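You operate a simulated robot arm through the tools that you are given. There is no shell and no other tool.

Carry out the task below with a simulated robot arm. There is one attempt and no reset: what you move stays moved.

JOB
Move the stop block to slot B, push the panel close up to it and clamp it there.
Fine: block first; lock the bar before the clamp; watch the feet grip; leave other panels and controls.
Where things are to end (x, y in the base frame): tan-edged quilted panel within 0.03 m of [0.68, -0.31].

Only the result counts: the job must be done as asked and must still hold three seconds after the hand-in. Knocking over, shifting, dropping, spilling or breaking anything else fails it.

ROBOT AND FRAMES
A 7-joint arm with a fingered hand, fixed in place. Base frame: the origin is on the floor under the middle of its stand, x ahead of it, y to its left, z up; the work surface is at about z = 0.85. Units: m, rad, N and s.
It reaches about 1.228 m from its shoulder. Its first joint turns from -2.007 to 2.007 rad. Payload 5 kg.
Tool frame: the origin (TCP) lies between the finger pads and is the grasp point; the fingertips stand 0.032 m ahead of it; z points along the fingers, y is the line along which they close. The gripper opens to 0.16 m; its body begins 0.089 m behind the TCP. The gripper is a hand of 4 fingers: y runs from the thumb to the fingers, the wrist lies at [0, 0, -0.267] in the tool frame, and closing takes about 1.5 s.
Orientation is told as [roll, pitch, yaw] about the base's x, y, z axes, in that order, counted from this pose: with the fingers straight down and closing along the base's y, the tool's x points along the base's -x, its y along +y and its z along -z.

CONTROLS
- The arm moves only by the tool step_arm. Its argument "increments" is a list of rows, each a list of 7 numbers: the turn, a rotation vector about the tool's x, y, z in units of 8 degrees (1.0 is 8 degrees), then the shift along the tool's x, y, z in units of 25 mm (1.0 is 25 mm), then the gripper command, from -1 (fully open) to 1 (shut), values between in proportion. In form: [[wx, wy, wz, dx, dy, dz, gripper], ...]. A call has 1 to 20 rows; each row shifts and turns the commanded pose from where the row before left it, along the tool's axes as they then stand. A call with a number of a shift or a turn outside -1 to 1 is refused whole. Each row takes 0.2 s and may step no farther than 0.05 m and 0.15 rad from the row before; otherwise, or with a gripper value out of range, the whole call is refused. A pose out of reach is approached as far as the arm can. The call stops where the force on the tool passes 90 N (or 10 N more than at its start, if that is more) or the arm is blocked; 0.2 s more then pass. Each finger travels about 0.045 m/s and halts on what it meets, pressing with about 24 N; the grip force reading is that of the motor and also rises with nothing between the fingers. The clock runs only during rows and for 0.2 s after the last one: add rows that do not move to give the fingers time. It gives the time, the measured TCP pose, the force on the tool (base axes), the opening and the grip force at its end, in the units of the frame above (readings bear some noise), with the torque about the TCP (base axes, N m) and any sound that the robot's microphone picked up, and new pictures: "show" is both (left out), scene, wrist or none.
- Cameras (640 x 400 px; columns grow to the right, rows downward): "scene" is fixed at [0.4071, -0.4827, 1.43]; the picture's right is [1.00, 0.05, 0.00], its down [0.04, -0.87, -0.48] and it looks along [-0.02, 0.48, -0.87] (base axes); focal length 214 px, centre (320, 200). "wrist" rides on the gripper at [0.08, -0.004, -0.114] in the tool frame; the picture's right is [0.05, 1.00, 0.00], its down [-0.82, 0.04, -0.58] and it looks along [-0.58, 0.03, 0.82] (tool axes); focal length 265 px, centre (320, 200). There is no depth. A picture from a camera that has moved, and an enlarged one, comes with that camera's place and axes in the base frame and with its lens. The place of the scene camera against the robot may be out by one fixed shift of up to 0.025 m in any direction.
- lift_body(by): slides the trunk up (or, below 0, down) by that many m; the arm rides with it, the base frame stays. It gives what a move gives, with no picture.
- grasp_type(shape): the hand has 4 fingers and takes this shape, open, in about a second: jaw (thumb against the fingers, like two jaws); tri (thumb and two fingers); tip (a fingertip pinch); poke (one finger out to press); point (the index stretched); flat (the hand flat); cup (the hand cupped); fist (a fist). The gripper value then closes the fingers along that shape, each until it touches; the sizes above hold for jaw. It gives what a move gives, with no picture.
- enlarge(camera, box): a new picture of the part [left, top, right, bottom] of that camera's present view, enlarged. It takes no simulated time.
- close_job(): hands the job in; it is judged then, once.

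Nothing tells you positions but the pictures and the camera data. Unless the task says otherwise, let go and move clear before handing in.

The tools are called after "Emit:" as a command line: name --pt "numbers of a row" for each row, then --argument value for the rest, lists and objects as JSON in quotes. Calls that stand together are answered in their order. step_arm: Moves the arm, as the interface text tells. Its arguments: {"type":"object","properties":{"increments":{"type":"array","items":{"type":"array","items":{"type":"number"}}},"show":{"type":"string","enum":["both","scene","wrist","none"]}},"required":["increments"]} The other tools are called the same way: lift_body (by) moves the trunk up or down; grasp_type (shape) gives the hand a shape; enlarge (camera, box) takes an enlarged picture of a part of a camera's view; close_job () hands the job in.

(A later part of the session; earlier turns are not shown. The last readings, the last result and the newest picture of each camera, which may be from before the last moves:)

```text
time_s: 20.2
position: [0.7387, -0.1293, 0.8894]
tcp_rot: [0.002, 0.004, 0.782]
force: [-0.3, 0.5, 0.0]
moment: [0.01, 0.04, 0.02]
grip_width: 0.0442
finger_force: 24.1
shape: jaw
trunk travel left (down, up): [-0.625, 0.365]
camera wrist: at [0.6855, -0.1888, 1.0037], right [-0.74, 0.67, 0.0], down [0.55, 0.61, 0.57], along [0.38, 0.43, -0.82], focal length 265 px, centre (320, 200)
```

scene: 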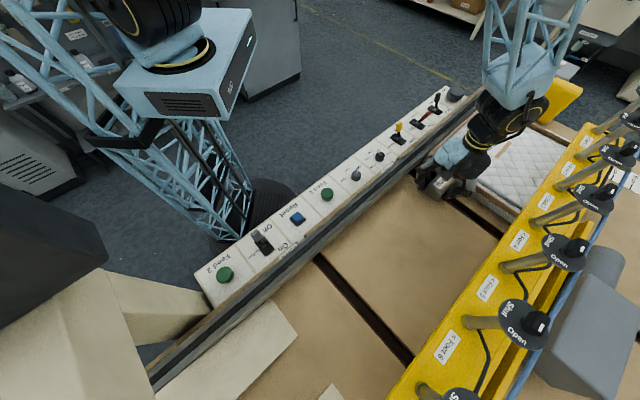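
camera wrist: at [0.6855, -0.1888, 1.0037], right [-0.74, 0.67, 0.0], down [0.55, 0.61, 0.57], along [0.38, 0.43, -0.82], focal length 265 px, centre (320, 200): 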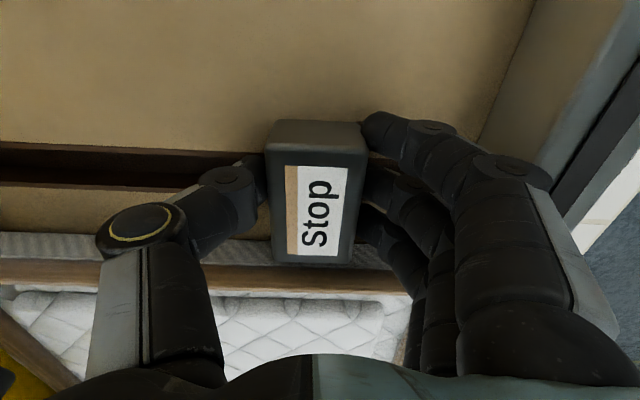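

Emit:
enlarge --camera "wrist" --box '[0, 100, 280, 275]'

Emit:
step_arm --pt "0 0 0 0 0 -0.4 1" --pt "0 0 0 0 0 -0.4 1" --pt "0 0 0 0 0 -0.4 1" --pt "0 0 0 0 0 -0.8 1" --pt "0 0 0 0 0 0 1"

```text
2.29 times, centred on (140, 188) of wrist
camera zoom: at [0.6855, -0.1888, 1.0037], right [-0.74, 0.67, 0.0], down [0.55, 0.61, 0.57], along [0.38, 0.43, -0.82], focal length 607 px, centre (731, 229)
```

zoom: 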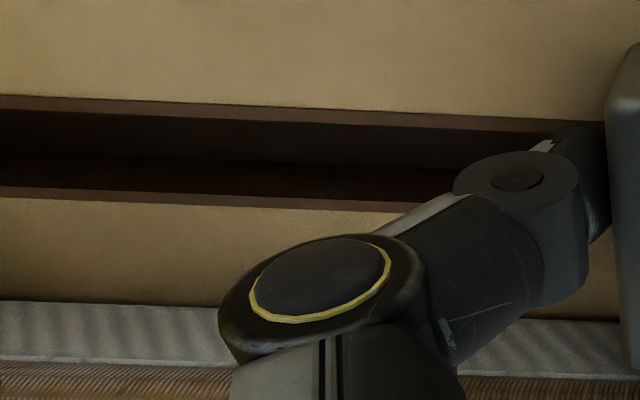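

```text
time_s: 21.4
position: [0.7379, -0.1272, 0.9375]
tcp_rot: [0.002, 0.004, 0.784]
force: [0.1, -0.6, -4.8]
moment: [0.01, 0.02, -0.01]
grip_width: 0.0441
finger_force: 24.1
shape: jaw
trunk travel left (down, up): [-0.625, 0.365]
camera wrist: at [0.6863, -0.1872, 1.0534], right [-0.74, 0.67, 0.0], down [0.55, 0.61, 0.57], along [0.38, 0.43, -0.82], focal length 265 px, centre (320, 200)
```

scene: 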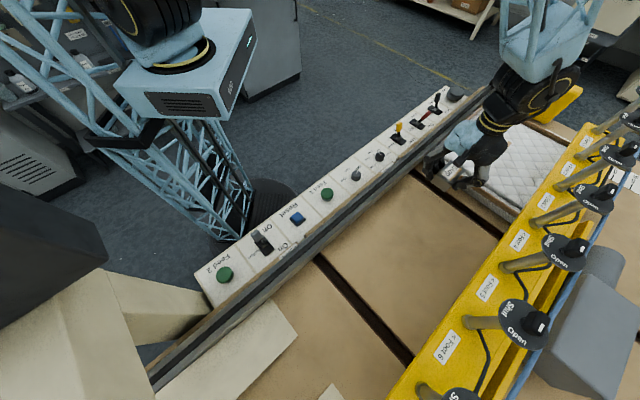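
wrist: 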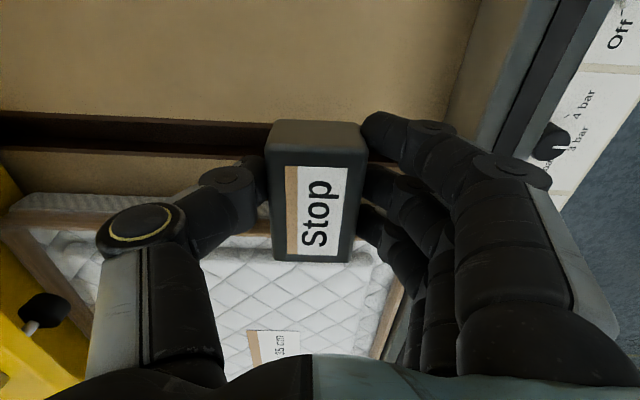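

Block is lifted cleanly. I record how slot A looks in the wrist view at this height as a reference for aligning at slot B.

Emit:
enlarge --camera "wrist" --box '[0, 80, 280, 255]'

Emit:
step_arm --pt "0 0 0 1 0 -0.4 1" --pt "0 0 0 1 0 0 1" --pt "0 0 0 1 0 0 1" --pt "0 0 0 1 0 0 1" --pt "0 0 0 1 0 0 1" --pt "0 0 0 1 0 0 1" --pt "0 0 0 1 0 0 1" --pt "0 0 0 1 0 0 1" --pt "0 0 0 1 0 0 1" --pt "0 0 0 1 0 0 1" --pt "0 0 0 1 0 0 1" --pt "0 0 0 1 0 0 1" --pt "0 0 0 1 0 0 1" --pt "0 0 0 1 0 0 1" --pt "0 0 0 1 0 0.4 1" --pt "0 0 0 0 0 0 1"

```text
2.29 times, centred on (140, 168) of wrist
camera zoom: at [0.6863, -0.1872, 1.0534], right [-0.74, 0.67, 0.0], down [0.55, 0.61, 0.57], along [0.38, 0.43, -0.82], focal length 607 px, centre (731, 274)
```

zoom: 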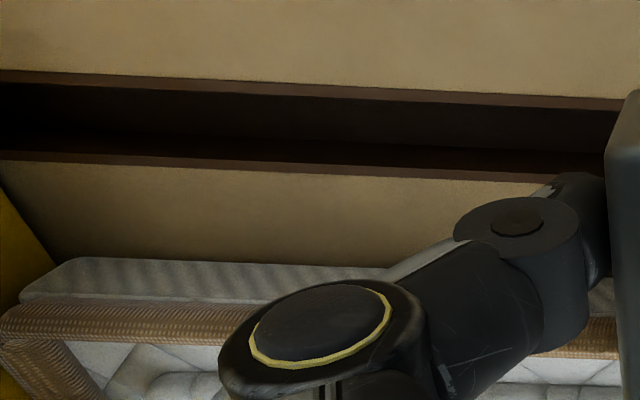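

```text
time_s: 24.8
position: [0.4718, -0.3946, 0.9398]
tcp_rot: [0.001, 0.003, 0.784]
force: [0.5, 0.1, -3.8]
moment: [0.0, 0.05, 0.0]
grip_width: 0.044
finger_force: 23.9
shape: jaw
trunk travel left (down, up): [-0.625, 0.365]
camera wrist: at [0.4191, -0.4538, 1.0546], right [-0.74, 0.67, 0.0], down [0.55, 0.61, 0.57], along [0.38, 0.43, -0.82], focal length 265 px, centre (320, 200)
```

scene: 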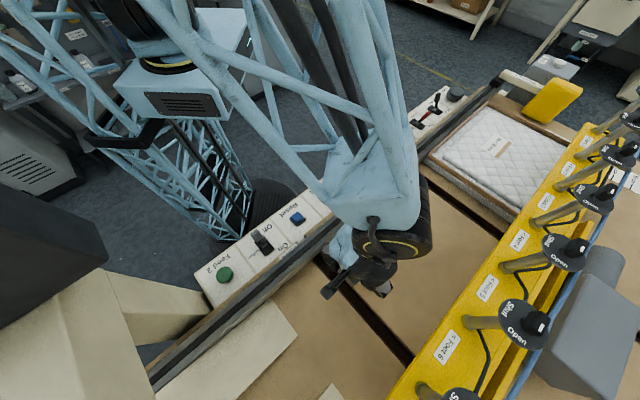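
wrist: 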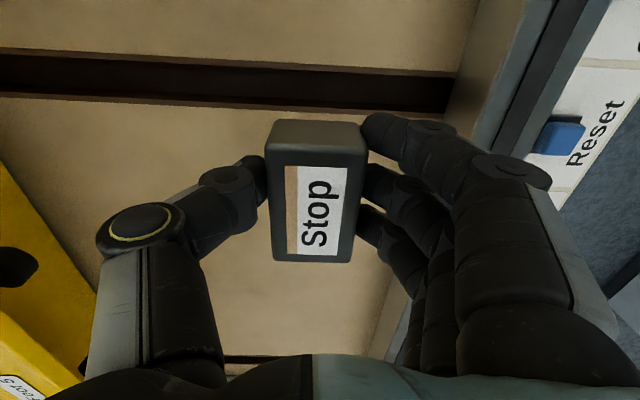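

Emit:
enlarge --camera "wrist" --box '[0, 0, 280, 175]'

```text
2.29 times, centred on (140, 88) of wrist
camera zoom: at [0.4191, -0.4538, 1.0546], right [-0.74, 0.67, 0.0], down [0.55, 0.61, 0.57], along [0.38, 0.43, -0.82], focal length 607 px, centre (731, 457)
```

zoom: 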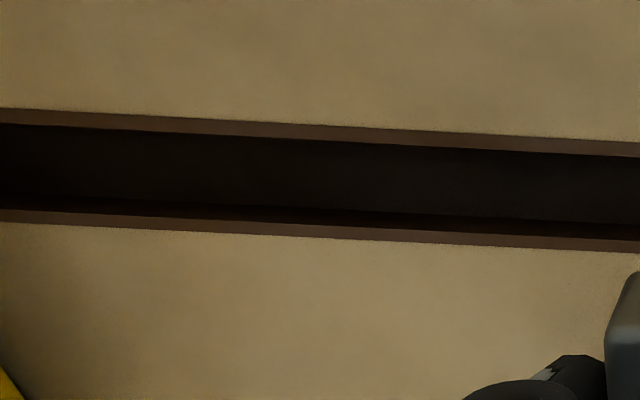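

Emit:
step_arm --pt "0 0 0 0.87 0 0.05 1" --pt "0 0 0 0.87 0 0.05 1" --pt "0 0 0 0 0 0 1" --pt "0 0 0 0 0 0 1"

Emit:
enlarge --camera "wrist" --box '[0, 80, 280, 255]'

```text
time_s: 25.8
position: [0.4423, -0.4246, 0.938]
tcp_rot: [0.002, 0.002, 0.783]
force: [0.1, 0.3, -4.5]
moment: [-0.02, 0.04, -0.01]
grip_width: 0.0443
finger_force: 23.8
shape: jaw
trunk travel left (down, up): [-0.625, 0.365]
camera wrist: at [0.3881, -0.4838, 1.0532], right [-0.74, 0.67, 0.0], down [0.55, 0.61, 0.57], along [0.38, 0.43, -0.82], focal length 265 px, centre (320, 200)
```

scene: 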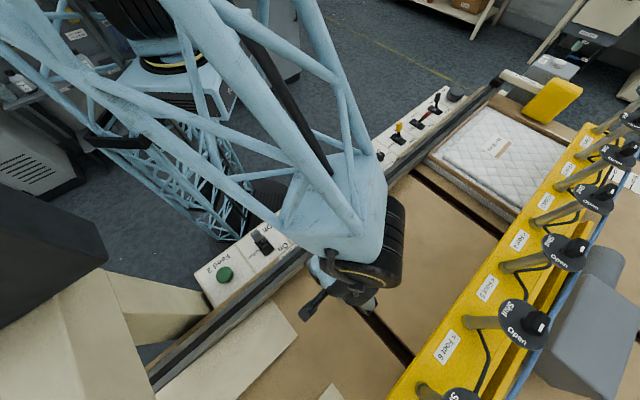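
wrist: 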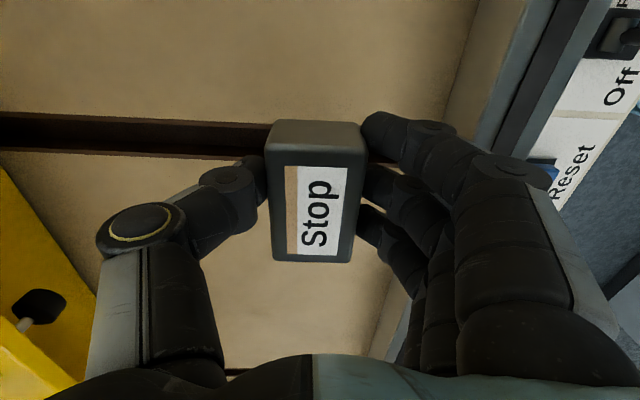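

```text
2.29 times, centred on (140, 168) of wrist
camera zoom: at [0.3881, -0.4838, 1.0532], right [-0.74, 0.67, 0.0], down [0.55, 0.61, 0.57], along [0.38, 0.43, -0.82], focal length 607 px, centre (731, 274)
```

zoom: 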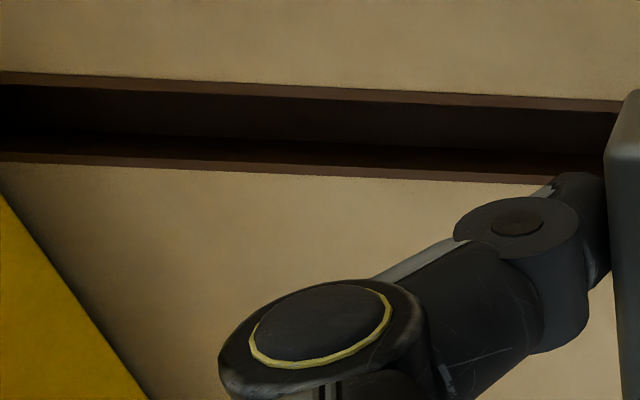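

Slot B lines up in the view almost exactly as slot A did. Lowering slowly, watching the force.

Emit:
step_arm --pt "0 0 0 0.02 0 0.4 1" --pt "0 0 0 0 0 0.4 1" --pt "0 0 0 0 0 0.4 1" --pt "0 0 0 0 0 0.4 1" --pt "0 0 0 0 0 0.2 1" --pt "0 0 0 0 0 0 1"

Emit:
enlarge --camera "wrist" --box '[0, 100, 280, 275]'

```text
time_s: 27.2
position: [0.4416, -0.4248, 0.8924]
tcp_rot: [0.003, 0.003, 0.783]
force: [-0.1, -0.6, -4.4]
moment: [-0.02, 0.06, 0.0]
grip_width: 0.0441
finger_force: 23.8
shape: jaw
trunk travel left (down, up): [-0.625, 0.365]
camera wrist: at [0.389, -0.4833, 1.0074], right [-0.74, 0.67, 0.0], down [0.55, 0.61, 0.57], along [0.38, 0.43, -0.82], focal length 265 px, centre (320, 200)
```

scene: 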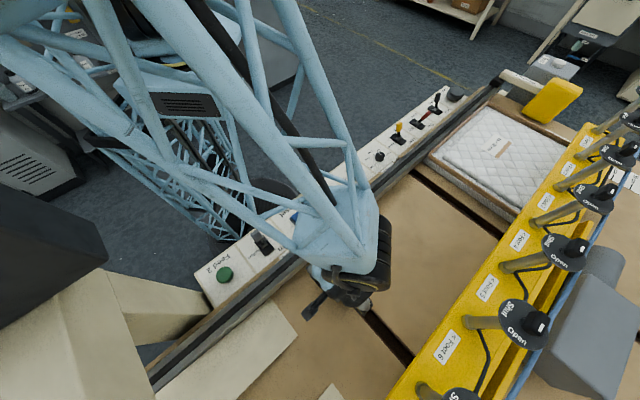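
wrist: 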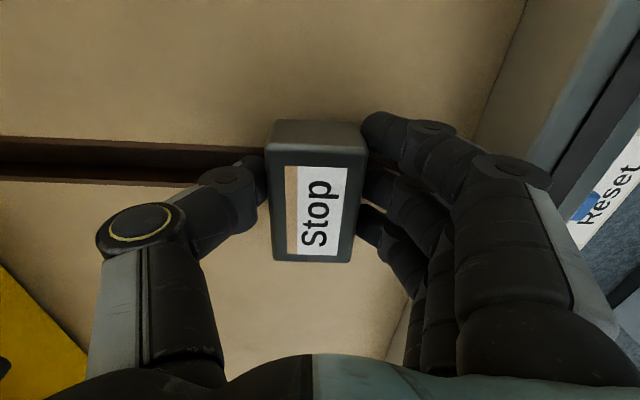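

```text
2.29 times, centred on (140, 188) of wrist
camera zoom: at [0.389, -0.4833, 1.0074], right [-0.74, 0.67, 0.0], down [0.55, 0.61, 0.57], along [0.38, 0.43, -0.82], focal length 607 px, centre (731, 229)
```

zoom: 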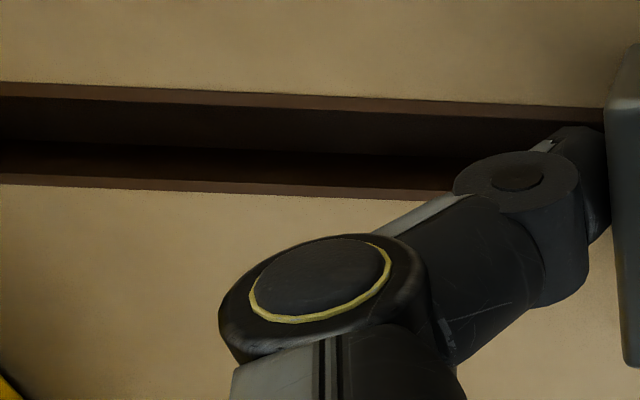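

Emit:
step_arm --pt "0 0 0 0.08 0 0 1" --pt "0 0 0 0 0 0.08 1" --pt "0 0 0 0 0 0 1" --show "wrist"

Emit:
enlarge --camera "wrist" --box '[0, 100, 280, 275]'

```text
time_s: 28.0
position: [0.4392, -0.425, 0.89]
tcp_rot: [0.002, 0.004, 0.784]
force: [-0.2, 0.0, -4.3]
moment: [-0.06, 0.05, -0.02]
grip_width: 0.0442
finger_force: 23.6
shape: jaw
trunk travel left (down, up): [-0.625, 0.365]
camera wrist: at [0.387, -0.4852, 1.0049], right [-0.74, 0.67, 0.0], down [0.55, 0.61, 0.57], along [0.38, 0.43, -0.82], focal length 265 px, centre (320, 200)
```

wrist: 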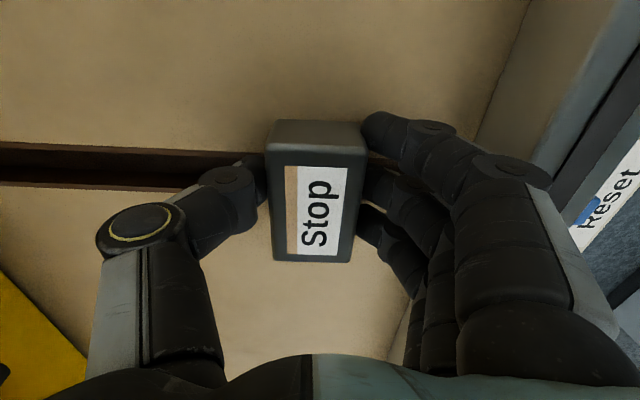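

```text
2.29 times, centred on (140, 188) of wrist
camera zoom: at [0.387, -0.4852, 1.0049], right [-0.74, 0.67, 0.0], down [0.55, 0.61, 0.57], along [0.38, 0.43, -0.82], focal length 607 px, centre (731, 229)
```

zoom: 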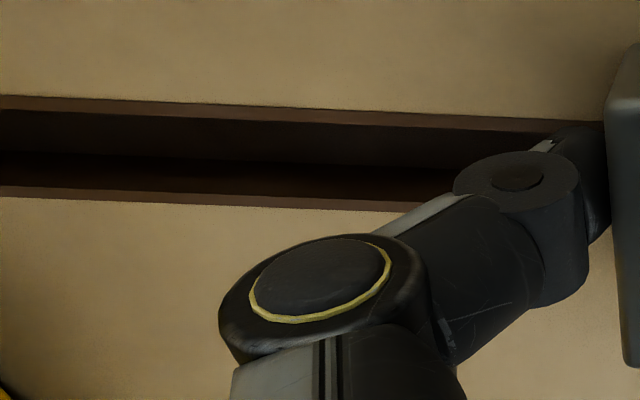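

The view now matches the reference exactly; I'll ease the block down the last millimetre until its weight is taken by the table.

Emit:
step_arm --pt "0 0 0 0 0 0.04 1" --pt "0 0 0 0 0 0.04 1" --pt "0 0 0 0 0 0 1" --show "none"

```text
time_s: 28.8
position: [0.44, -0.4253, 0.8879]
tcp_rot: [0.0, 0.004, 0.784]
force: [-0.8, -1.9, 4.6]
moment: [0.0, 0.05, 0.04]
grip_width: 0.0441
finger_force: 24.3
shape: jaw
trunk travel left (down, up): [-0.625, 0.365]
```

Contact: the table carries the block now. Release and rise.

Emit:
step_arm --pt "0 0 0 0 0 0 0.3" --pt "0 0 0 0 0 0 0" --pt "0 0 0 0 0 0 0" --pt "0 0 0 0 0 0 0" --pt "0 0 0 0 0 0 0"

```text
time_s: 30.0
position: [0.4397, -0.425, 0.8876]
tcp_rot: [0.0, 0.003, 0.785]
force: [0.0, 0.2, -0.3]
moment: [-0.01, 0.02, 0.0]
grip_width: 0.0791
finger_force: 0.1
shape: jaw
trunk travel left (down, up): [-0.625, 0.365]
camera wrist: at [0.3873, -0.485, 1.003], right [-0.74, 0.67, 0.0], down [0.55, 0.61, 0.57], along [0.38, 0.43, -0.82], focal length 265 px, centre (320, 200)
```

scene: 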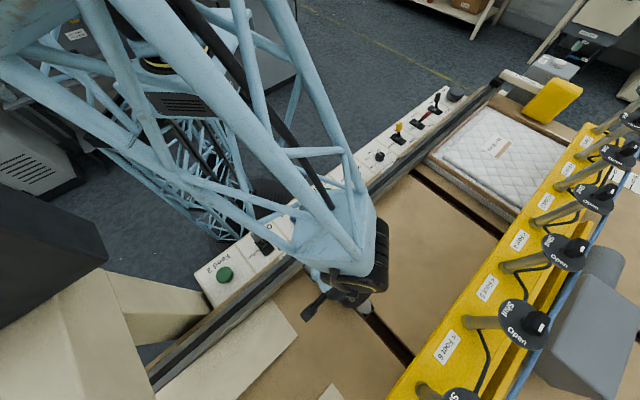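
wrist: 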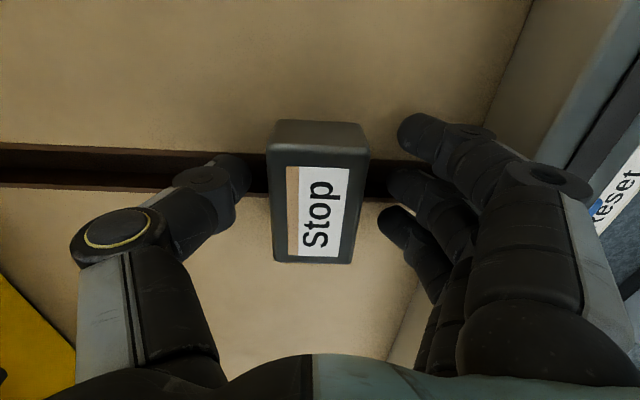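

Emit:
step_arm --pt "0 0 0 0 0 -0.5 0" --pt "0 0 0 0 0 -0.8 0" --pt "0 0 0 0 0 -1 0" --pt "0 0 0 0 0 -1 0" --pt "0 0 0 0 0 -1 0" --pt "0 0 0 0 0 -1 0" --pt "0 0 0 0 0 -1 0" --pt "0 0 0 0 0 -1 0" --pt "0 0 0 0 0 -1 0" --pt "0 0 0 0 0 -1 0"

Emit:
enlarge --camera "wrist" --box '[200, 0, 440, 150]'

```text
time_s: 32.2
position: [0.4393, -0.4273, 1.1197]
tcp_rot: [0.002, 0.005, 0.783]
force: [0.7, -0.4, -0.2]
moment: [-0.04, 0.03, -0.01]
grip_width: 0.0792
finger_force: 0.1
shape: jaw
trunk travel left (down, up): [-0.625, 0.365]
camera wrist: at [0.3869, -0.4859, 1.2345], right [-0.74, 0.67, 0.0], down [0.55, 0.61, 0.57], along [0.38, 0.43, -0.82], focal length 265 px, centre (320, 200)
```

scene: 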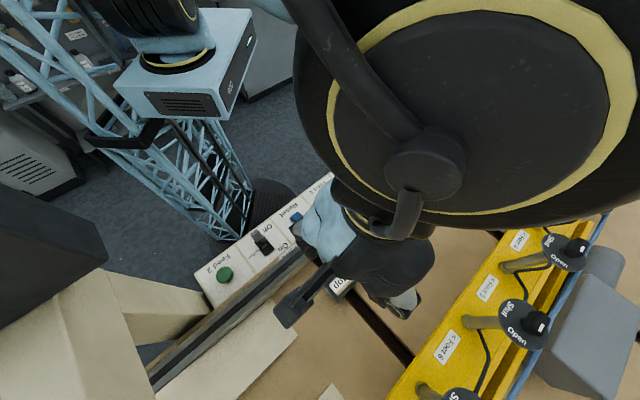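
wrist: 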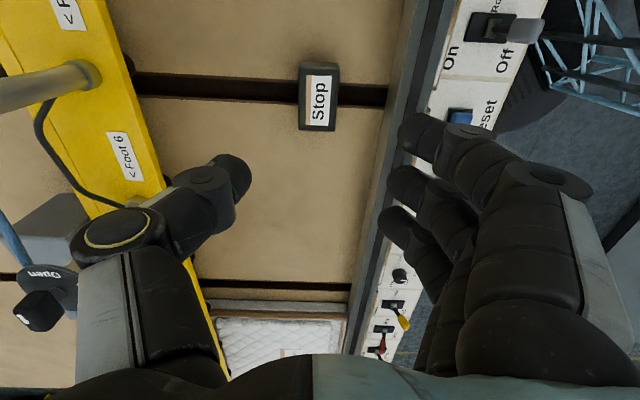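

```text
2.67 times, centred on (320, 75) of wrist
camera zoom: at [0.3869, -0.4859, 1.2345], right [-0.74, 0.67, 0.0], down [0.55, 0.61, 0.57], along [0.38, 0.43, -0.82], focal length 708 px, centre (320, 533)
```

zoom: 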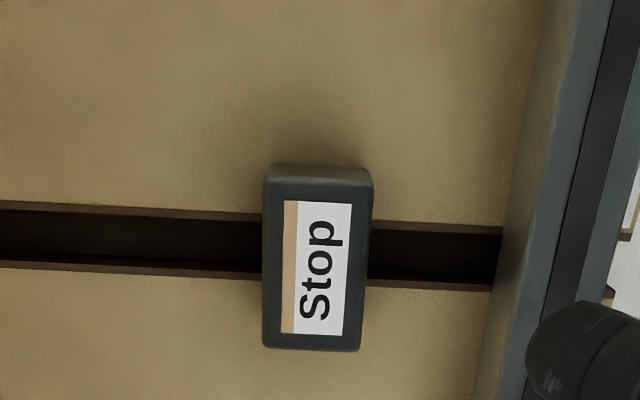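

Block is seated squarely in slot B. Now I travel high along the fence toward the far end of the panel to inspect the gap in front of the pusher pad.

Emit:
step_arm --pt "0 0 0 -1 0 -0.6 -0.2" --pt "0 0 0 -1 0 -0.6 -0.2" --pt "0 0 0 -1 0 -0.6 -0.2" --pt "0 0 0 -1 0 -0.6 -0.2" --pt "0 0 0 -1 0 -0.6 -0.2" --pt "0 0 0 -1 0 0 -0.2" --pt "0 0 0 -1 0 0 -0.2" --pt "0 0 0 -1 0 0 -0.2" --pt "0 0 0 -1 0 0 -0.2" --pt "0 0 0 -1 0 0 -0.2" --pt "0 0 0 -1 0 0 -0.2" --pt "0 0 0 -1 0 0 -0.2" --pt "0 0 0 -1 0 0 -0.2" --pt "0 0 0 -1 0 0 -0.2" --pt "0 0 0 -1 0 0 -0.2" --pt "0 0 0 -1 0 0 -0.2" --pt "0 0 0 -1 0 0 -0.2" --pt "0 0 0 -1 0 0 -0.2" --pt "0 0 0 -1 0 0 -0.2" --pt "0 0 0 -1 0 0 -0.2"

```text
time_s: 36.4
position: [0.796, -0.0717, 1.1927]
tcp_rot: [0.002, 0.006, 0.784]
force: [-0.1, 0.6, 0.0]
moment: [-0.02, 0.01, 0.01]
grip_width: 0.0953
finger_force: 0.0
shape: jaw
trunk travel left (down, up): [-0.625, 0.365]
camera wrist: at [0.7428, -0.131, 1.3077], right [-0.74, 0.67, 0.0], down [0.55, 0.61, 0.57], along [0.38, 0.43, -0.82], focal length 265 px, centre (320, 200)
```

scene: 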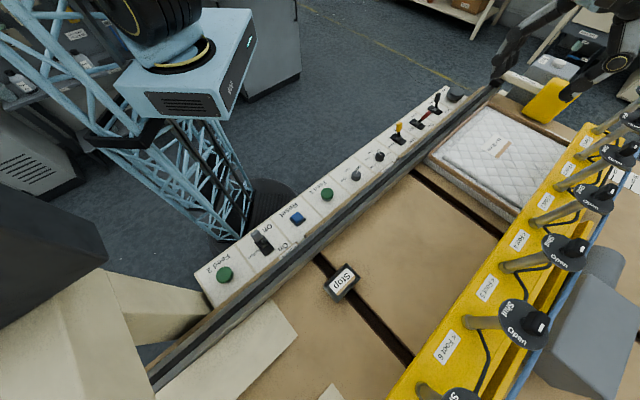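
wrist: 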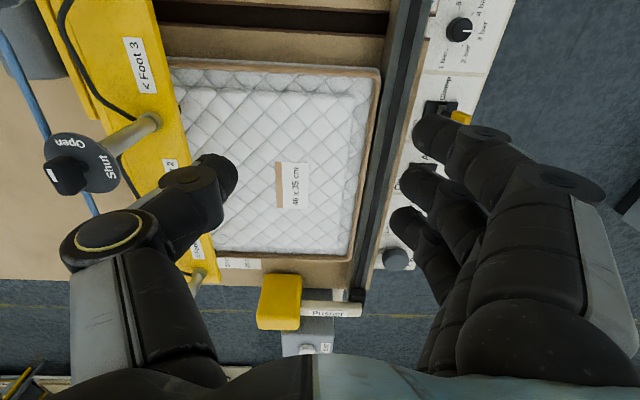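

Emit:
enlarge --camera "wrist" --box '[190, 210, 410, 350]'

Emit:
enlarge --camera "wrist" --box '[140, 40, 400, 280]'

Emit:
enlarge --camera "scene" --box '[460, 60, 620, 160]'

```text
2.86 times, centred on (300, 280) of wrist
camera zoom: at [0.7428, -0.131, 1.3077], right [-0.74, 0.67, 0.0], down [0.55, 0.61, 0.57], along [0.38, 0.43, -0.82], focal length 758 px, centre (377, -29)
```

zoom: 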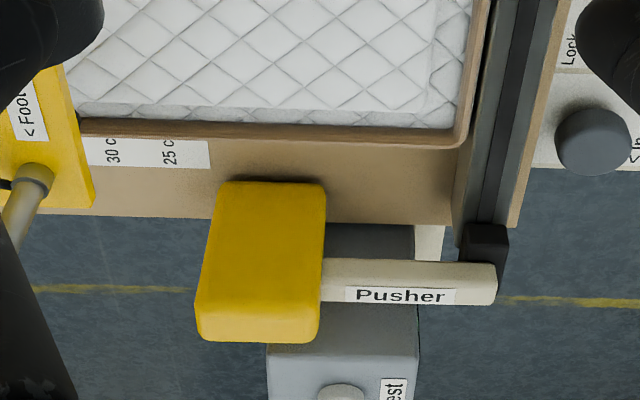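

```text
1.67 times, centred on (270, 160) of wrist
camera zoom: at [0.7428, -0.131, 1.3077], right [-0.74, 0.67, 0.0], down [0.55, 0.61, 0.57], along [0.38, 0.43, -0.82], focal length 442 px, centre (403, 267)
```

zoom: 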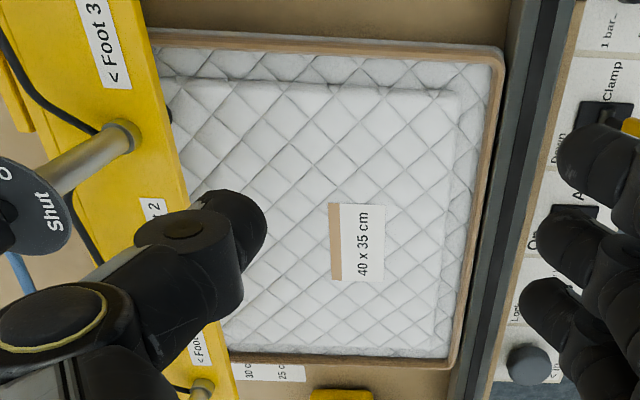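

```text
4.00 times, centred on (540, 110) of scene
camera zoom: at [0.4071, -0.4827, 1.43], right [1.0, 0.05, 0.0], down [0.04, -0.87, -0.48], along [-0.02, 0.48, -0.87], focal length 858 px, centre (-560, 560)
```

zoom: 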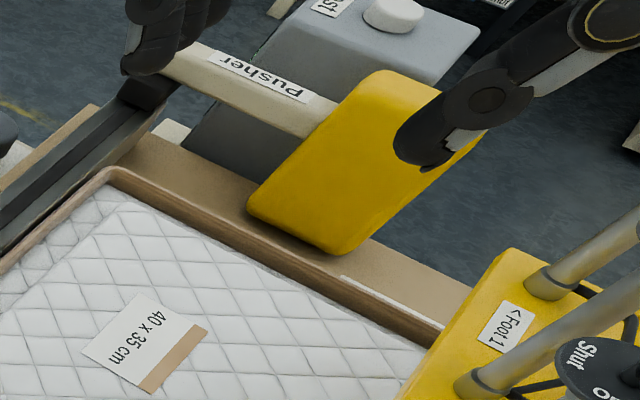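

The pusher pad's face is about 7 cm behind the panel, so a flat hand should fit between them. I'll turn to yaw −45° with the hand flat like a paddle, and check its shape with the camera.

Emit:
grasp_type --shape "flat"

Emit:
step_arm --pt "0 0 1 0 0 -0.3 -1" --pt "0 0 1 0 0 -0.3 -1" --pt "0 0 1 0 0 -0.3 -1" --pt "0 0 1 0 0 -0.3 -1" --pt "0 0 1 0 0 -0.3 -1" --pt "0 0 1 0 0 -0.3 -1" --pt "0 0 1 0 0 0 -1" --pt "0 0 1 0 0 0 -1" --pt "0 0 1 0 0 0 -1" --pt "0 0 1 0 0 0 -1" --pt "0 0 1 0 0 0 -1" --pt "0 0 0.22 0 0 0 -1" --pt "0 0 0 0 0 0 -1"

```text
time_s: 37.3
position: [0.7946, -0.0727, 1.193]
tcp_rot: [0.001, 0.003, 0.783]
force: [0.4, 0.3, -0.3]
moment: [-0.03, 0.0, 0.0]
grip_width: 0.1523
finger_force: 0.0
shape: flat
trunk travel left (down, up): [-0.625, 0.365]
```

```text
time_s: 40.1
position: [0.7958, -0.0738, 1.2389]
tcp_rot: [-0.005, 0.003, -0.783]
force: [0.2, -0.2, 1.1]
moment: [0.02, -0.02, -0.03]
grip_width: 0.1522
finger_force: 0.0
shape: flat
trunk travel left (down, up): [-0.625, 0.365]
camera wrist: at [0.7366, -0.0185, 1.3539], right [0.67, 0.74, 0.0], down [0.61, -0.55, 0.58], along [0.43, -0.39, -0.82], focal length 265 px, centre (320, 200)
```

scene: 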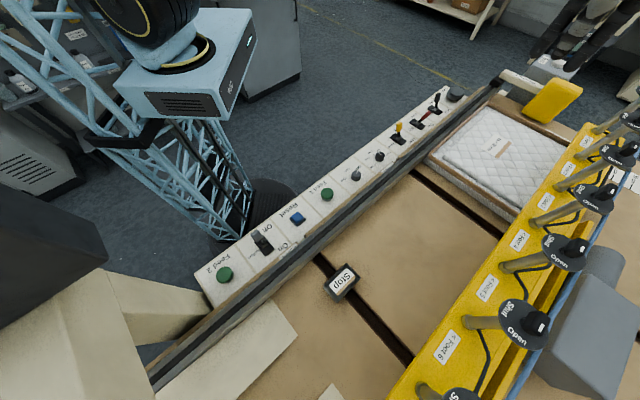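
wrist: 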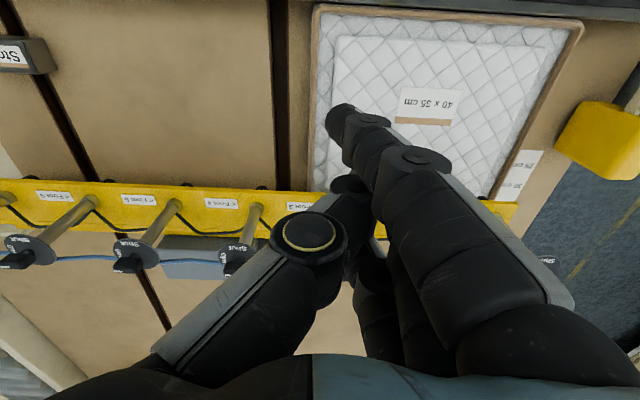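

Emit:
enlarge --camera "scene" --box '[500, 0, 640, 90]'

Emit:
enlarge --camera "wrist" --box '[220, 60, 520, 300]'

```text
4.44 times, centred on (570, 45) of scene
camera zoom: at [0.4071, -0.4827, 1.43], right [1.0, 0.05, 0.0], down [0.04, -0.87, -0.48], along [-0.02, 0.48, -0.87], focal length 953 px, centre (-791, 889)
```

zoom: 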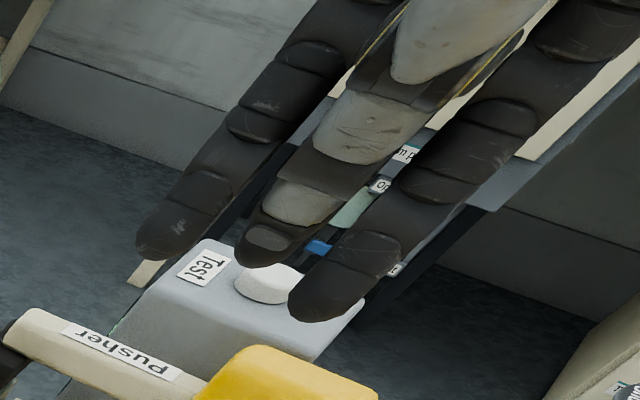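

```text
1.67 times, centred on (370, 180) of wrist
camera zoom: at [0.7366, -0.0185, 1.3539], right [0.67, 0.74, 0.0], down [0.61, -0.55, 0.58], along [0.43, -0.39, -0.82], focal length 442 px, centre (237, 233)
```

zoom: 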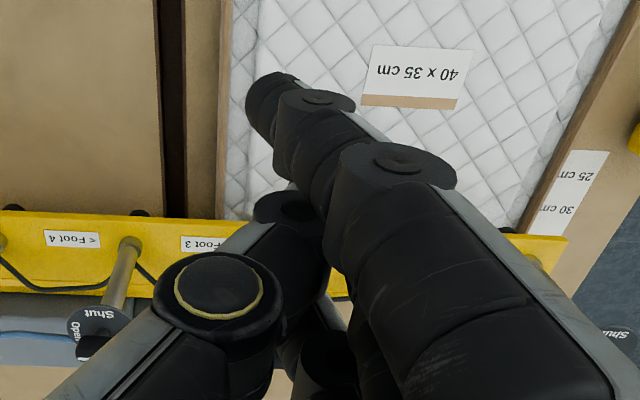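

I want a low, level look at the bar and feet to know their clearances before pushing. I'll move over the empty middle of the table and tilt the camera toward the bar.

Emit:
grasp_type --shape "jaw"

Emit:
step_arm --pt "0 0 0 0.35 -1 0 -1" --pt "0 0 0 0.35 -1 0 -1" --pt "0 0 0 0.35 -1 0 -1" --pt "0 0 0 0.35 -1 0 -1" --pt "0 0 0 0.35 -1 0 -1" --pt "0 0 0 0.35 -1 0 -1" --pt "0 0 0 0.35 -1 0 -1" --pt "0 0 0 0.35 -1 0 -1" --pt "0 0 0 0 -1 0.5 -1" --pt "0 0 0 0 -1 0.5 -1" --pt "0 -1 0 0 0 0 -1" --pt "0 -1 0 0 0 0 -1" --pt "0 -1 0 0 0 0 -1" --pt "0 -0.8 0 0 0 0 -1"

```text
time_s: 41.0
position: [0.7957, -0.0715, 1.2388]
tcp_rot: [-0.003, 0.003, -0.784]
force: [-0.1, -0.3, 0.4]
moment: [0.03, -0.02, -0.03]
grip_width: 0.16
finger_force: 0.0
shape: jaw
trunk travel left (down, up): [-0.625, 0.365]
```

```text
time_s: 44.0
position: [0.5689, -0.1987, 1.2157]
tcp_rot: [-0.005, -0.531, -0.78]
force: [0.0, 0.1, -0.1]
moment: [0.01, -0.01, -0.03]
grip_width: 0.1599
finger_force: 0.1
shape: jaw
trunk travel left (down, up): [-0.625, 0.365]
camera wrist: at [0.477, -0.1126, 1.2739], right [0.67, 0.74, -0.03], down [0.32, -0.26, 0.91], along [0.67, -0.62, -0.41], focal length 265 px, centre (320, 200)
```

scene: 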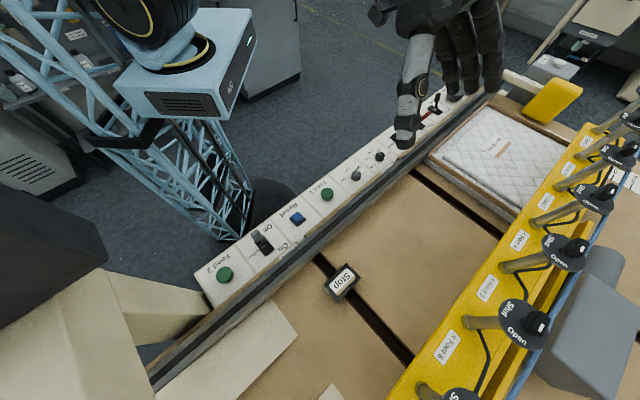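
wrist: 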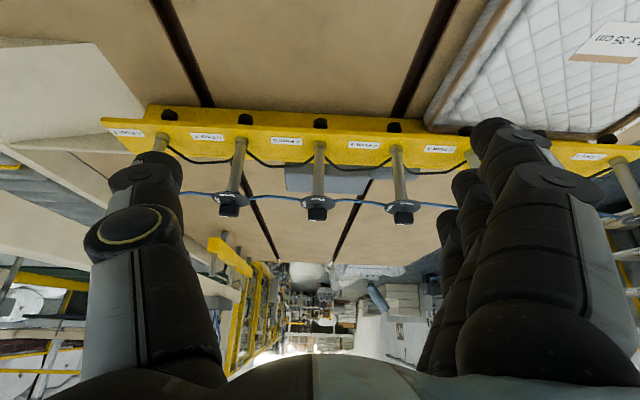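

Emit:
step_arm --pt "0 0 0 0.507 0 0.862 -1" --pt "0 0 0 0.507 0 0.862 -1" --pt "0 0 0 0.507 0 0.862 -1" --pt "0 0 0 0.507 0 0.862 -1" --pt "0 0 0 0.507 0 0.862 -1" --pt "0 0 0 0.507 0 0.862 -1" --show "wrist"

Emit:
enlarge --camera "wrist" --box '[180, 60, 440, 220]'

Emit:
enlarge --camera "wrist" --box '[400, 0, 640, 160]'

```text
time_s: 45.4
position: [0.5685, -0.1994, 1.0659]
tcp_rot: [-0.002, -0.529, -0.782]
force: [-0.3, 0.6, 0.5]
moment: [-0.01, 0.0, 0.01]
grip_width: 0.1601
finger_force: 0.1
shape: jaw
trunk travel left (down, up): [-0.625, 0.365]
camera wrist: at [0.4764, -0.1122, 1.1245], right [0.67, 0.74, -0.03], down [0.32, -0.26, 0.91], along [0.66, -0.62, -0.41], focal length 265 px, centre (320, 200)
```

wrist: 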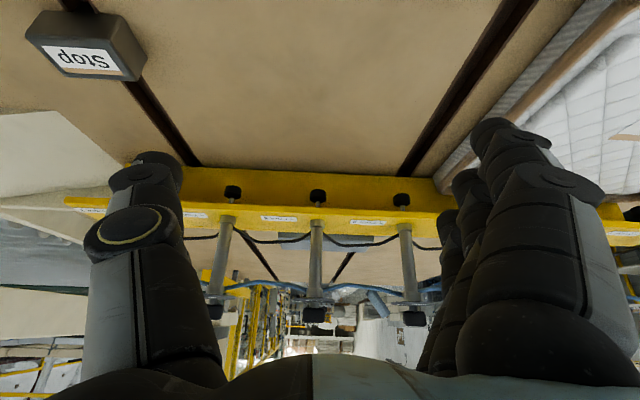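

```text
2.46 times, centred on (310, 140) of wrist
camera zoom: at [0.4764, -0.1122, 1.1245], right [0.67, 0.74, -0.03], down [0.32, -0.26, 0.91], along [0.66, -0.62, -0.41], focal length 653 px, centre (345, 348)
```

zoom: 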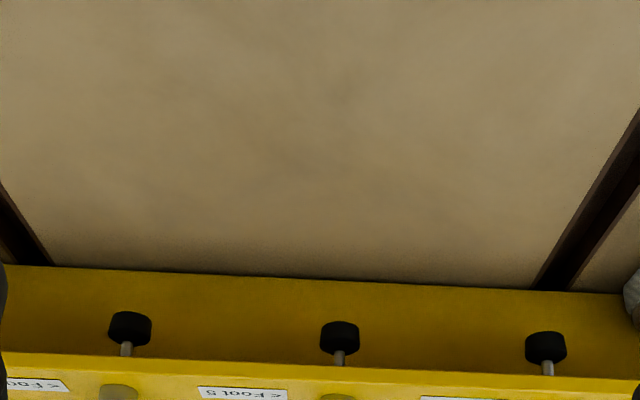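

```text
2.50 times, centred on (520, 80) of wrist
camera zoom: at [0.4764, -0.1122, 1.1245], right [0.67, 0.74, -0.03], down [0.32, -0.26, 0.91], along [0.66, -0.62, -0.41], focal length 664 px, centre (-180, 500)
```

zoom: 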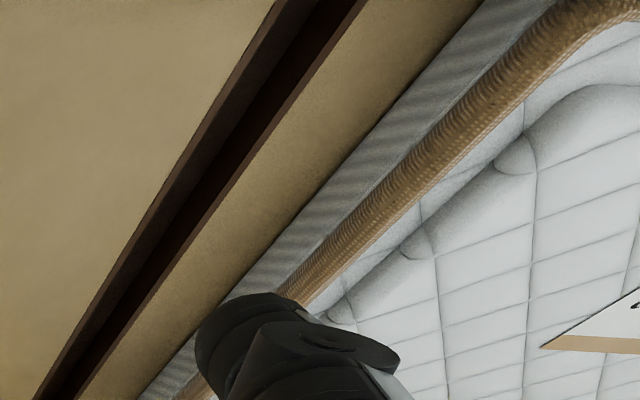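

Now I see it well: the feet hang under the bar at about z 0.93, the bar has a back wall on its outer side, and the panel has clear room beneath. I'll raise, level and turn the hand (fingers spread across the panel's end) for a two-point push from the far end.

Emit:
step_arm --pt "0 1 0 0 0 -0.6 -1" --pt "0 1 0 0 0 -0.6 -1" --pt "0 1 0 0 0 -0.6 -1" --pt "0 0.79 0 0 0 -0.6 -1" --pt "0 0 -1 0 0 -0.6 -1" --pt "0 0 -1 0 0 -0.6 -1" --pt "0 0 -1 0 0 -0.6 -1" --pt "0 0 -1 0 0 -0.6 -1" --pt "0 0 -1 0 0 -0.6 -1" --pt "0 0 -1 0 0 -0.6 -1" --pt "0 0 -1 0 0 0 -0.5" --pt "0 0 -1 0 0 0 -0.5" --pt "0 0 -1 0 0 0 -0.5" --pt "0 0 -0.86 0 0 0 -0.5" --show "none"

```text
time_s: 48.4
position: [0.5466, -0.1834, 1.1916]
tcp_rot: [-0.153, 0.003, 0.583]
force: [-0.4, 0.4, 0.0]
moment: [-0.01, -0.01, -0.04]
grip_width: 0.1204
finger_force: 0.1
shape: jaw
out of reach, approached as far as the arm can: row 1, 2
trunk travel left (down, up): [-0.625, 0.365]
```

Emit:
step_arm --pt "0 0 0 0 0 0 -0.5" --pt "0 0 0 0 0 0 -0.5"

```text
time_s: 49.0
position: [0.5471, -0.184, 1.1926]
tcp_rot: [-0.155, 0.004, 0.577]
force: [0.4, 0.2, 0.8]
moment: [0.0, -0.01, 0.05]
grip_width: 0.1203
finger_force: 0.0
shape: jaw
trunk travel left (down, up): [-0.625, 0.365]
camera wrist: at [0.473, -0.2162, 1.3067], right [-0.58, 0.8, -0.15], down [0.61, 0.56, 0.56], along [0.53, 0.23, -0.81], focal length 265 px, centre (320, 200)
```

scene: 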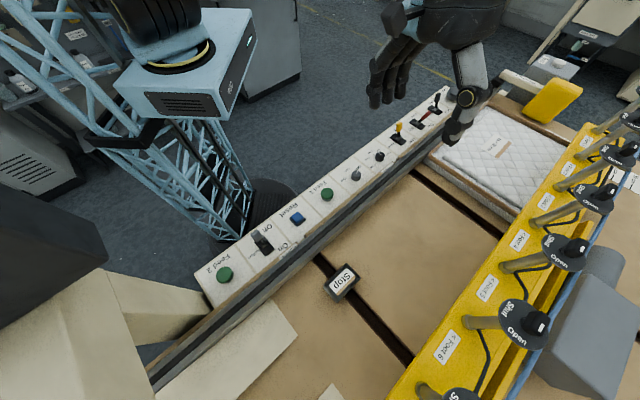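
wrist: 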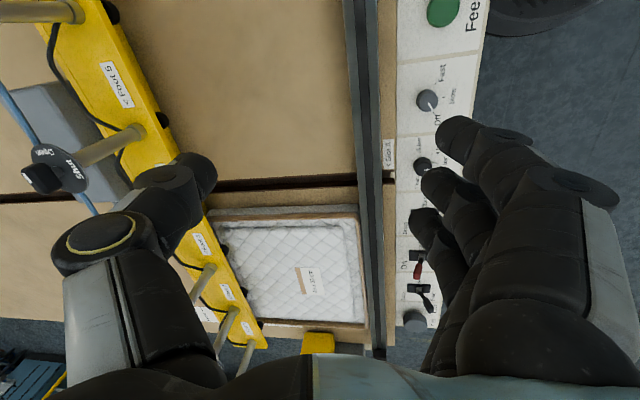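

Emit:
step_arm --pt "-0.55 0 0 0 0 0 -0.5" --pt "-0.56 0 0.12 0 0 0 -0.5" --pt "0 0 0 -1 -0.017 -0.2 -0.5" --pt "0 0 0 -1 -0.017 -0.2 -0.5" --pt "0 0 0 -1 -0.017 0 -0.5" --pt "0 0 0 -1 -0.017 0 -0.5" --pt "0 0 0 -1 -0.017 0 -0.5" --pt "0 0 0 -1 -0.017 0 -0.5" --pt "0 0 0 -1 -0.017 0 -0.5" --pt "0 0 0 -1 -0.017 0 -0.5" --pt "0 0 0 -1 -0.017 0 -0.5" --pt "0 0 0 -1 -0.017 0 -0.5" --pt "0 0 0 -1 -0.017 0 -0.5" --pt "0 0 0 -1 -0.017 0 -0.5" --pt "0 0 0 -1 -0.017 0 -0.5" --pt "0 0 0 -1 -0.017 0 -0.5" --pt "0 0 0 -1 -0.017 0 -0.5" --pt "0 0 0 -1 -0.017 0 -0.5"

```text
time_s: 52.8
position: [0.8894, 0.0238, 1.2]
tcp_rot: [0.002, 0.004, 0.563]
force: [0.8, -0.8, -0.2]
moment: [0.0, 0.02, -0.02]
grip_width: 0.1201
finger_force: 0.1
shape: jaw
trunk travel left (down, up): [-0.625, 0.365]
camera wrist: at [0.8248, -0.0227, 1.3149], right [-0.58, 0.82, 0.0], down [0.67, 0.47, 0.57], along [0.47, 0.33, -0.82], focal length 265 px, centre (320, 200)
```

scene: 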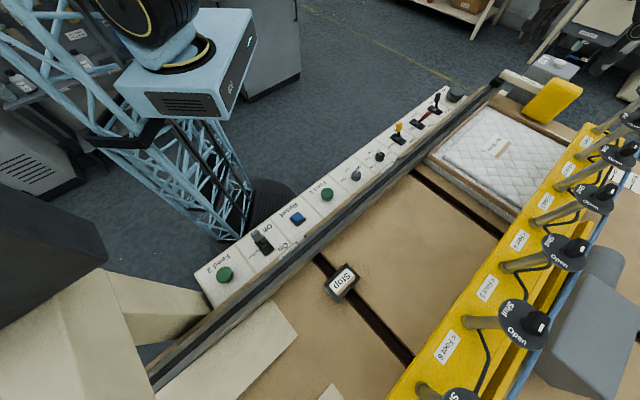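
wrist: 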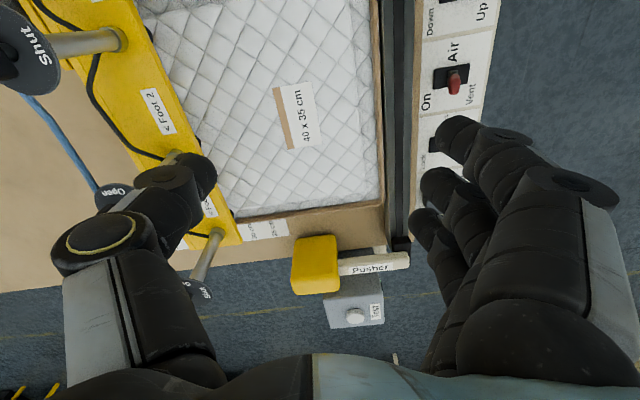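

Emit:
enlarge --camera "wrist" --box '[220, 180, 420, 340]'

```text
2.50 times, centred on (320, 260) of wrist
camera zoom: at [0.8248, -0.0227, 1.3149], right [-0.58, 0.82, 0.0], down [0.67, 0.47, 0.57], along [0.47, 0.33, -0.82], focal length 664 px, centre (320, 50)
```

zoom: 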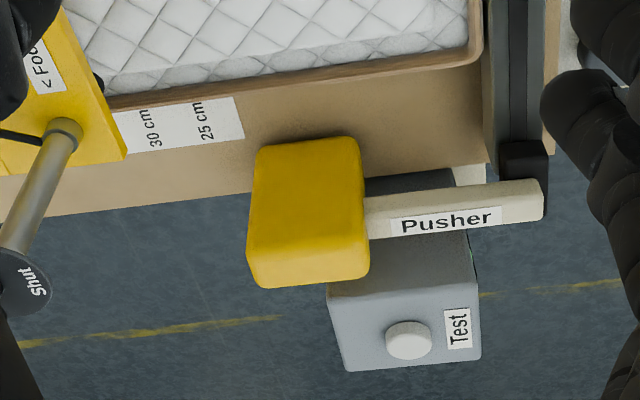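

Emit:
step_arm --pt "0 0 0 -0.975 0.056 0 -0.5" --pt "0 0 0 -0.975 0.056 0 -0.5" --pt "0 0 0 -0.975 0.056 0 -0.5" --pt "0 0 0 -0.975 0.056 0 -0.5" --pt "0 0 0 -0.975 0.056 0 -0.5" --pt "0 0 0 -0.975 0.056 0 -0.5" --pt "0 0 0 -0.975 0.056 0 -0.5" --pt "0 0 0 -0.975 0.056 0 -0.5" --pt "0 0 0 -0.975 0.056 0 -0.5" --pt "0 0 0 -0.975 0.056 0 -0.5" --pt "0 0 0 -0.975 0.056 0 -0.5" --pt "0 0 0 -0.975 0.056 0 -0.5" --pt "0 0 0 0 0 0 -0.5"

```text
time_s: 55.6
position: [0.9929, 0.1409, 1.1941]
tcp_rot: [0.002, 0.003, 0.562]
force: [0.8, -0.1, -0.2]
moment: [0.02, -0.01, 0.01]
grip_width: 0.1201
finger_force: 0.0
shape: jaw
out of reach, approached as far as the arm can: row 6, 7, 8, 9, 10, 11, 12
trunk travel left (down, up): [-0.625, 0.365]
camera wrist: at [0.9279, 0.0951, 1.3097], right [-0.58, 0.82, 0.0], down [0.67, 0.47, 0.58], along [0.47, 0.33, -0.82], focal length 265 px, centre (320, 200)
```

scene: 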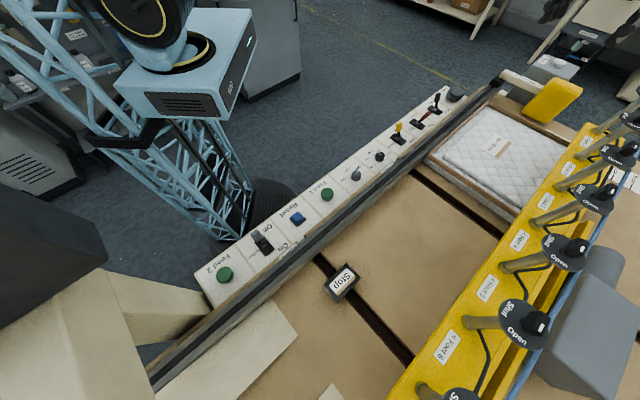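
wrist: 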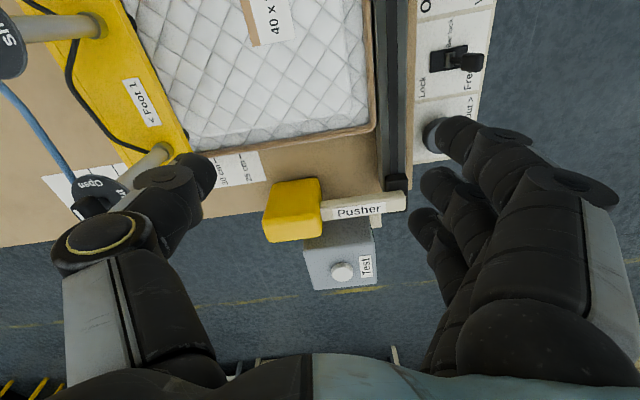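

The arm is at its reach limit with the hand straight down. Tilting the fingers outward should let it reach behind the panel; I'll tilt here, high above everything, and see where it gets.

Emit:
step_arm --pt "0 -0.8 0 0 0 0 -0.5" --pt "0 -0.8 0 0 0 0 -0.5" --pt "0 -0.8 0 0 0 0 -0.5" --pt "0 -0.8 0 0 0 0 -0.5" --pt "0 -0.8 0 0 0 0 -0.5" --pt "0 0 0 0 0 0 -0.5"

```text
time_s: 57.0
position: [1.1197, 0.1538, 1.2229]
tcp_rot: [0.004, -0.555, 0.562]
force: [0.7, 0.7, 0.1]
moment: [0.01, 0.0, 0.02]
grip_width: 0.1203
finger_force: 0.1
shape: jaw
out of reach, approached as far as the arm can: row 1, 2, 3, 4, 5
trunk travel left (down, up): [-0.625, 0.365]
camera wrist: at [1.0145, 0.0824, 1.2782], right [-0.57, 0.82, -0.02], down [0.31, 0.24, 0.92], along [0.76, 0.52, -0.39], focal length 265 px, centre (320, 200)
```

scene: 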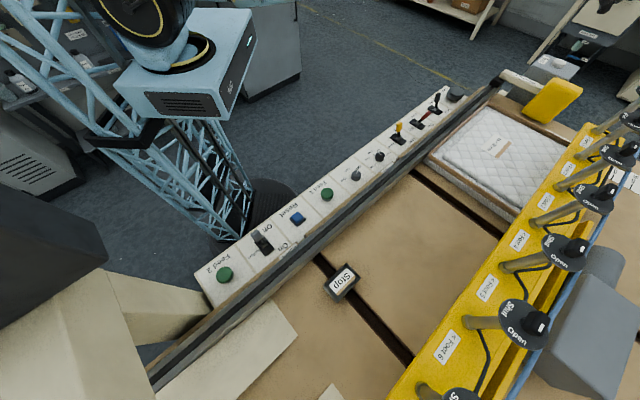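
wrist: 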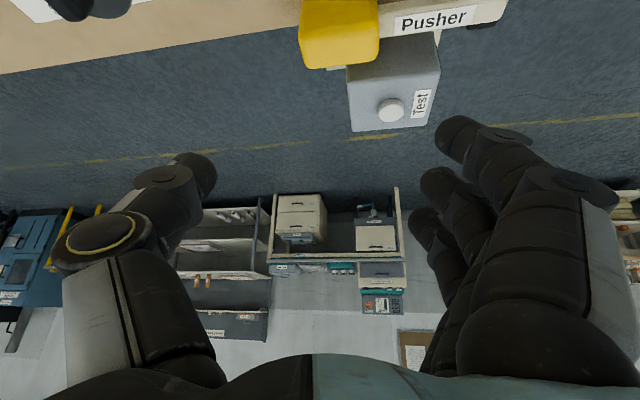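

With a 32° tilt the fingertips reach far enough, and lowering the trunk can do the descent. I'll check whether the slimmer three-digit shape leaves more room in front of the pusher.

Emit:
grasp_type --shape "tri"

Emit:
step_arm --pt "0 0 0 0 0 0 -0.5" --pt "0 0 0 0 0 0 -0.5"

```text
time_s: 57.9
position: [1.1199, 0.1532, 1.2232]
tcp_rot: [0.002, -0.554, 0.561]
force: [-0.2, 0.7, 1.1]
moment: [0.01, -0.02, 0.0]
grip_width: 0.16
finger_force: 0.1
shape: tri
trunk travel left (down, up): [-0.625, 0.365]
```

```text
time_s: 58.5
position: [1.1182, 0.1538, 1.2218]
tcp_rot: [0.003, -0.554, 0.564]
force: [-1.1, -0.5, 0.5]
moment: [0.02, -0.02, 0.02]
grip_width: 0.1204
finger_force: 0.1
shape: tri
trunk travel left (down, up): [-0.625, 0.365]
camera wrist: at [1.0143, 0.0821, 1.278], right [-0.57, 0.82, -0.02], down [0.31, 0.24, 0.92], along [0.76, 0.52, -0.39], focal length 265 px, centre (320, 200)
```

scene: 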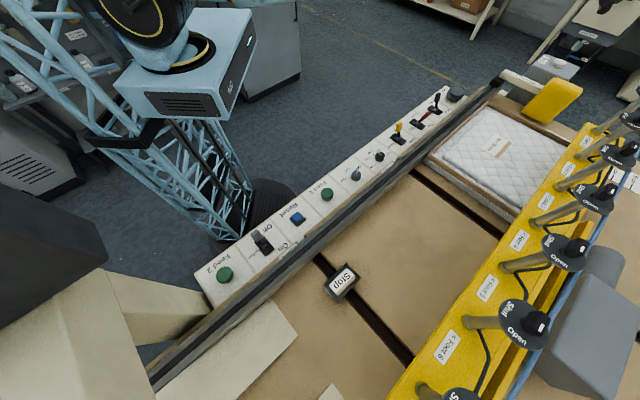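
wrist: 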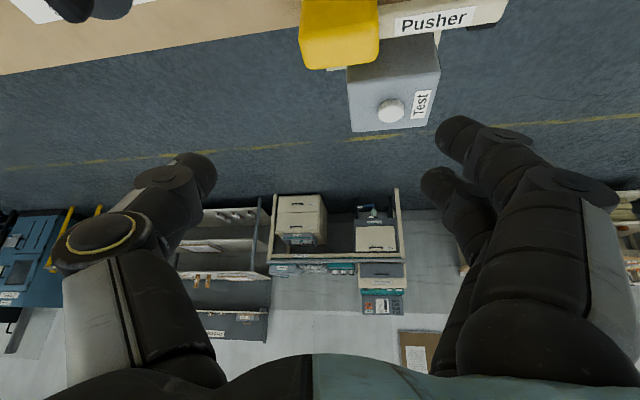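

Emit:
step_arm --pt "0 0 0 -0.38 0.96 0.24 -0.5" --pt "0 0 0 -0.38 0.96 0.24 -0.5" --pt "0 0 0 0 0 0 -0.5" --pt "0 0 0 0 0 0 -0.5" --show "wrist"

```text
time_s: 59.5
position: [1.1136, 0.2067, 1.2217]
tcp_rot: [0.002, -0.553, 0.561]
force: [0.1, -0.4, -0.1]
moment: [0.0, 0.02, 0.01]
grip_width: 0.1205
finger_force: 0.1
shape: tri
trunk travel left (down, up): [-0.625, 0.365]
camera wrist: at [1.0084, 0.1352, 1.2779], right [-0.57, 0.82, -0.03], down [0.31, 0.24, 0.92], along [0.76, 0.52, -0.39], focal length 265 px, centre (320, 200)
```

wrist: 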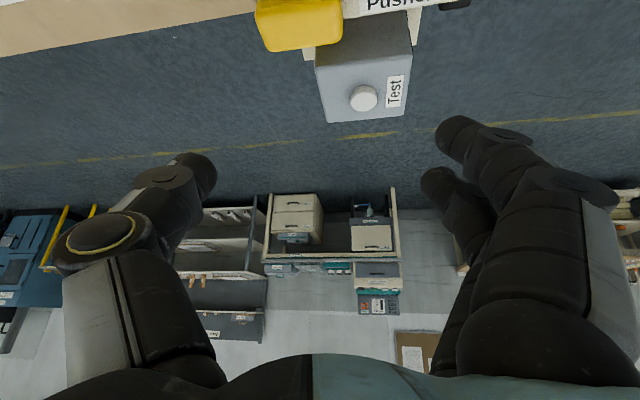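

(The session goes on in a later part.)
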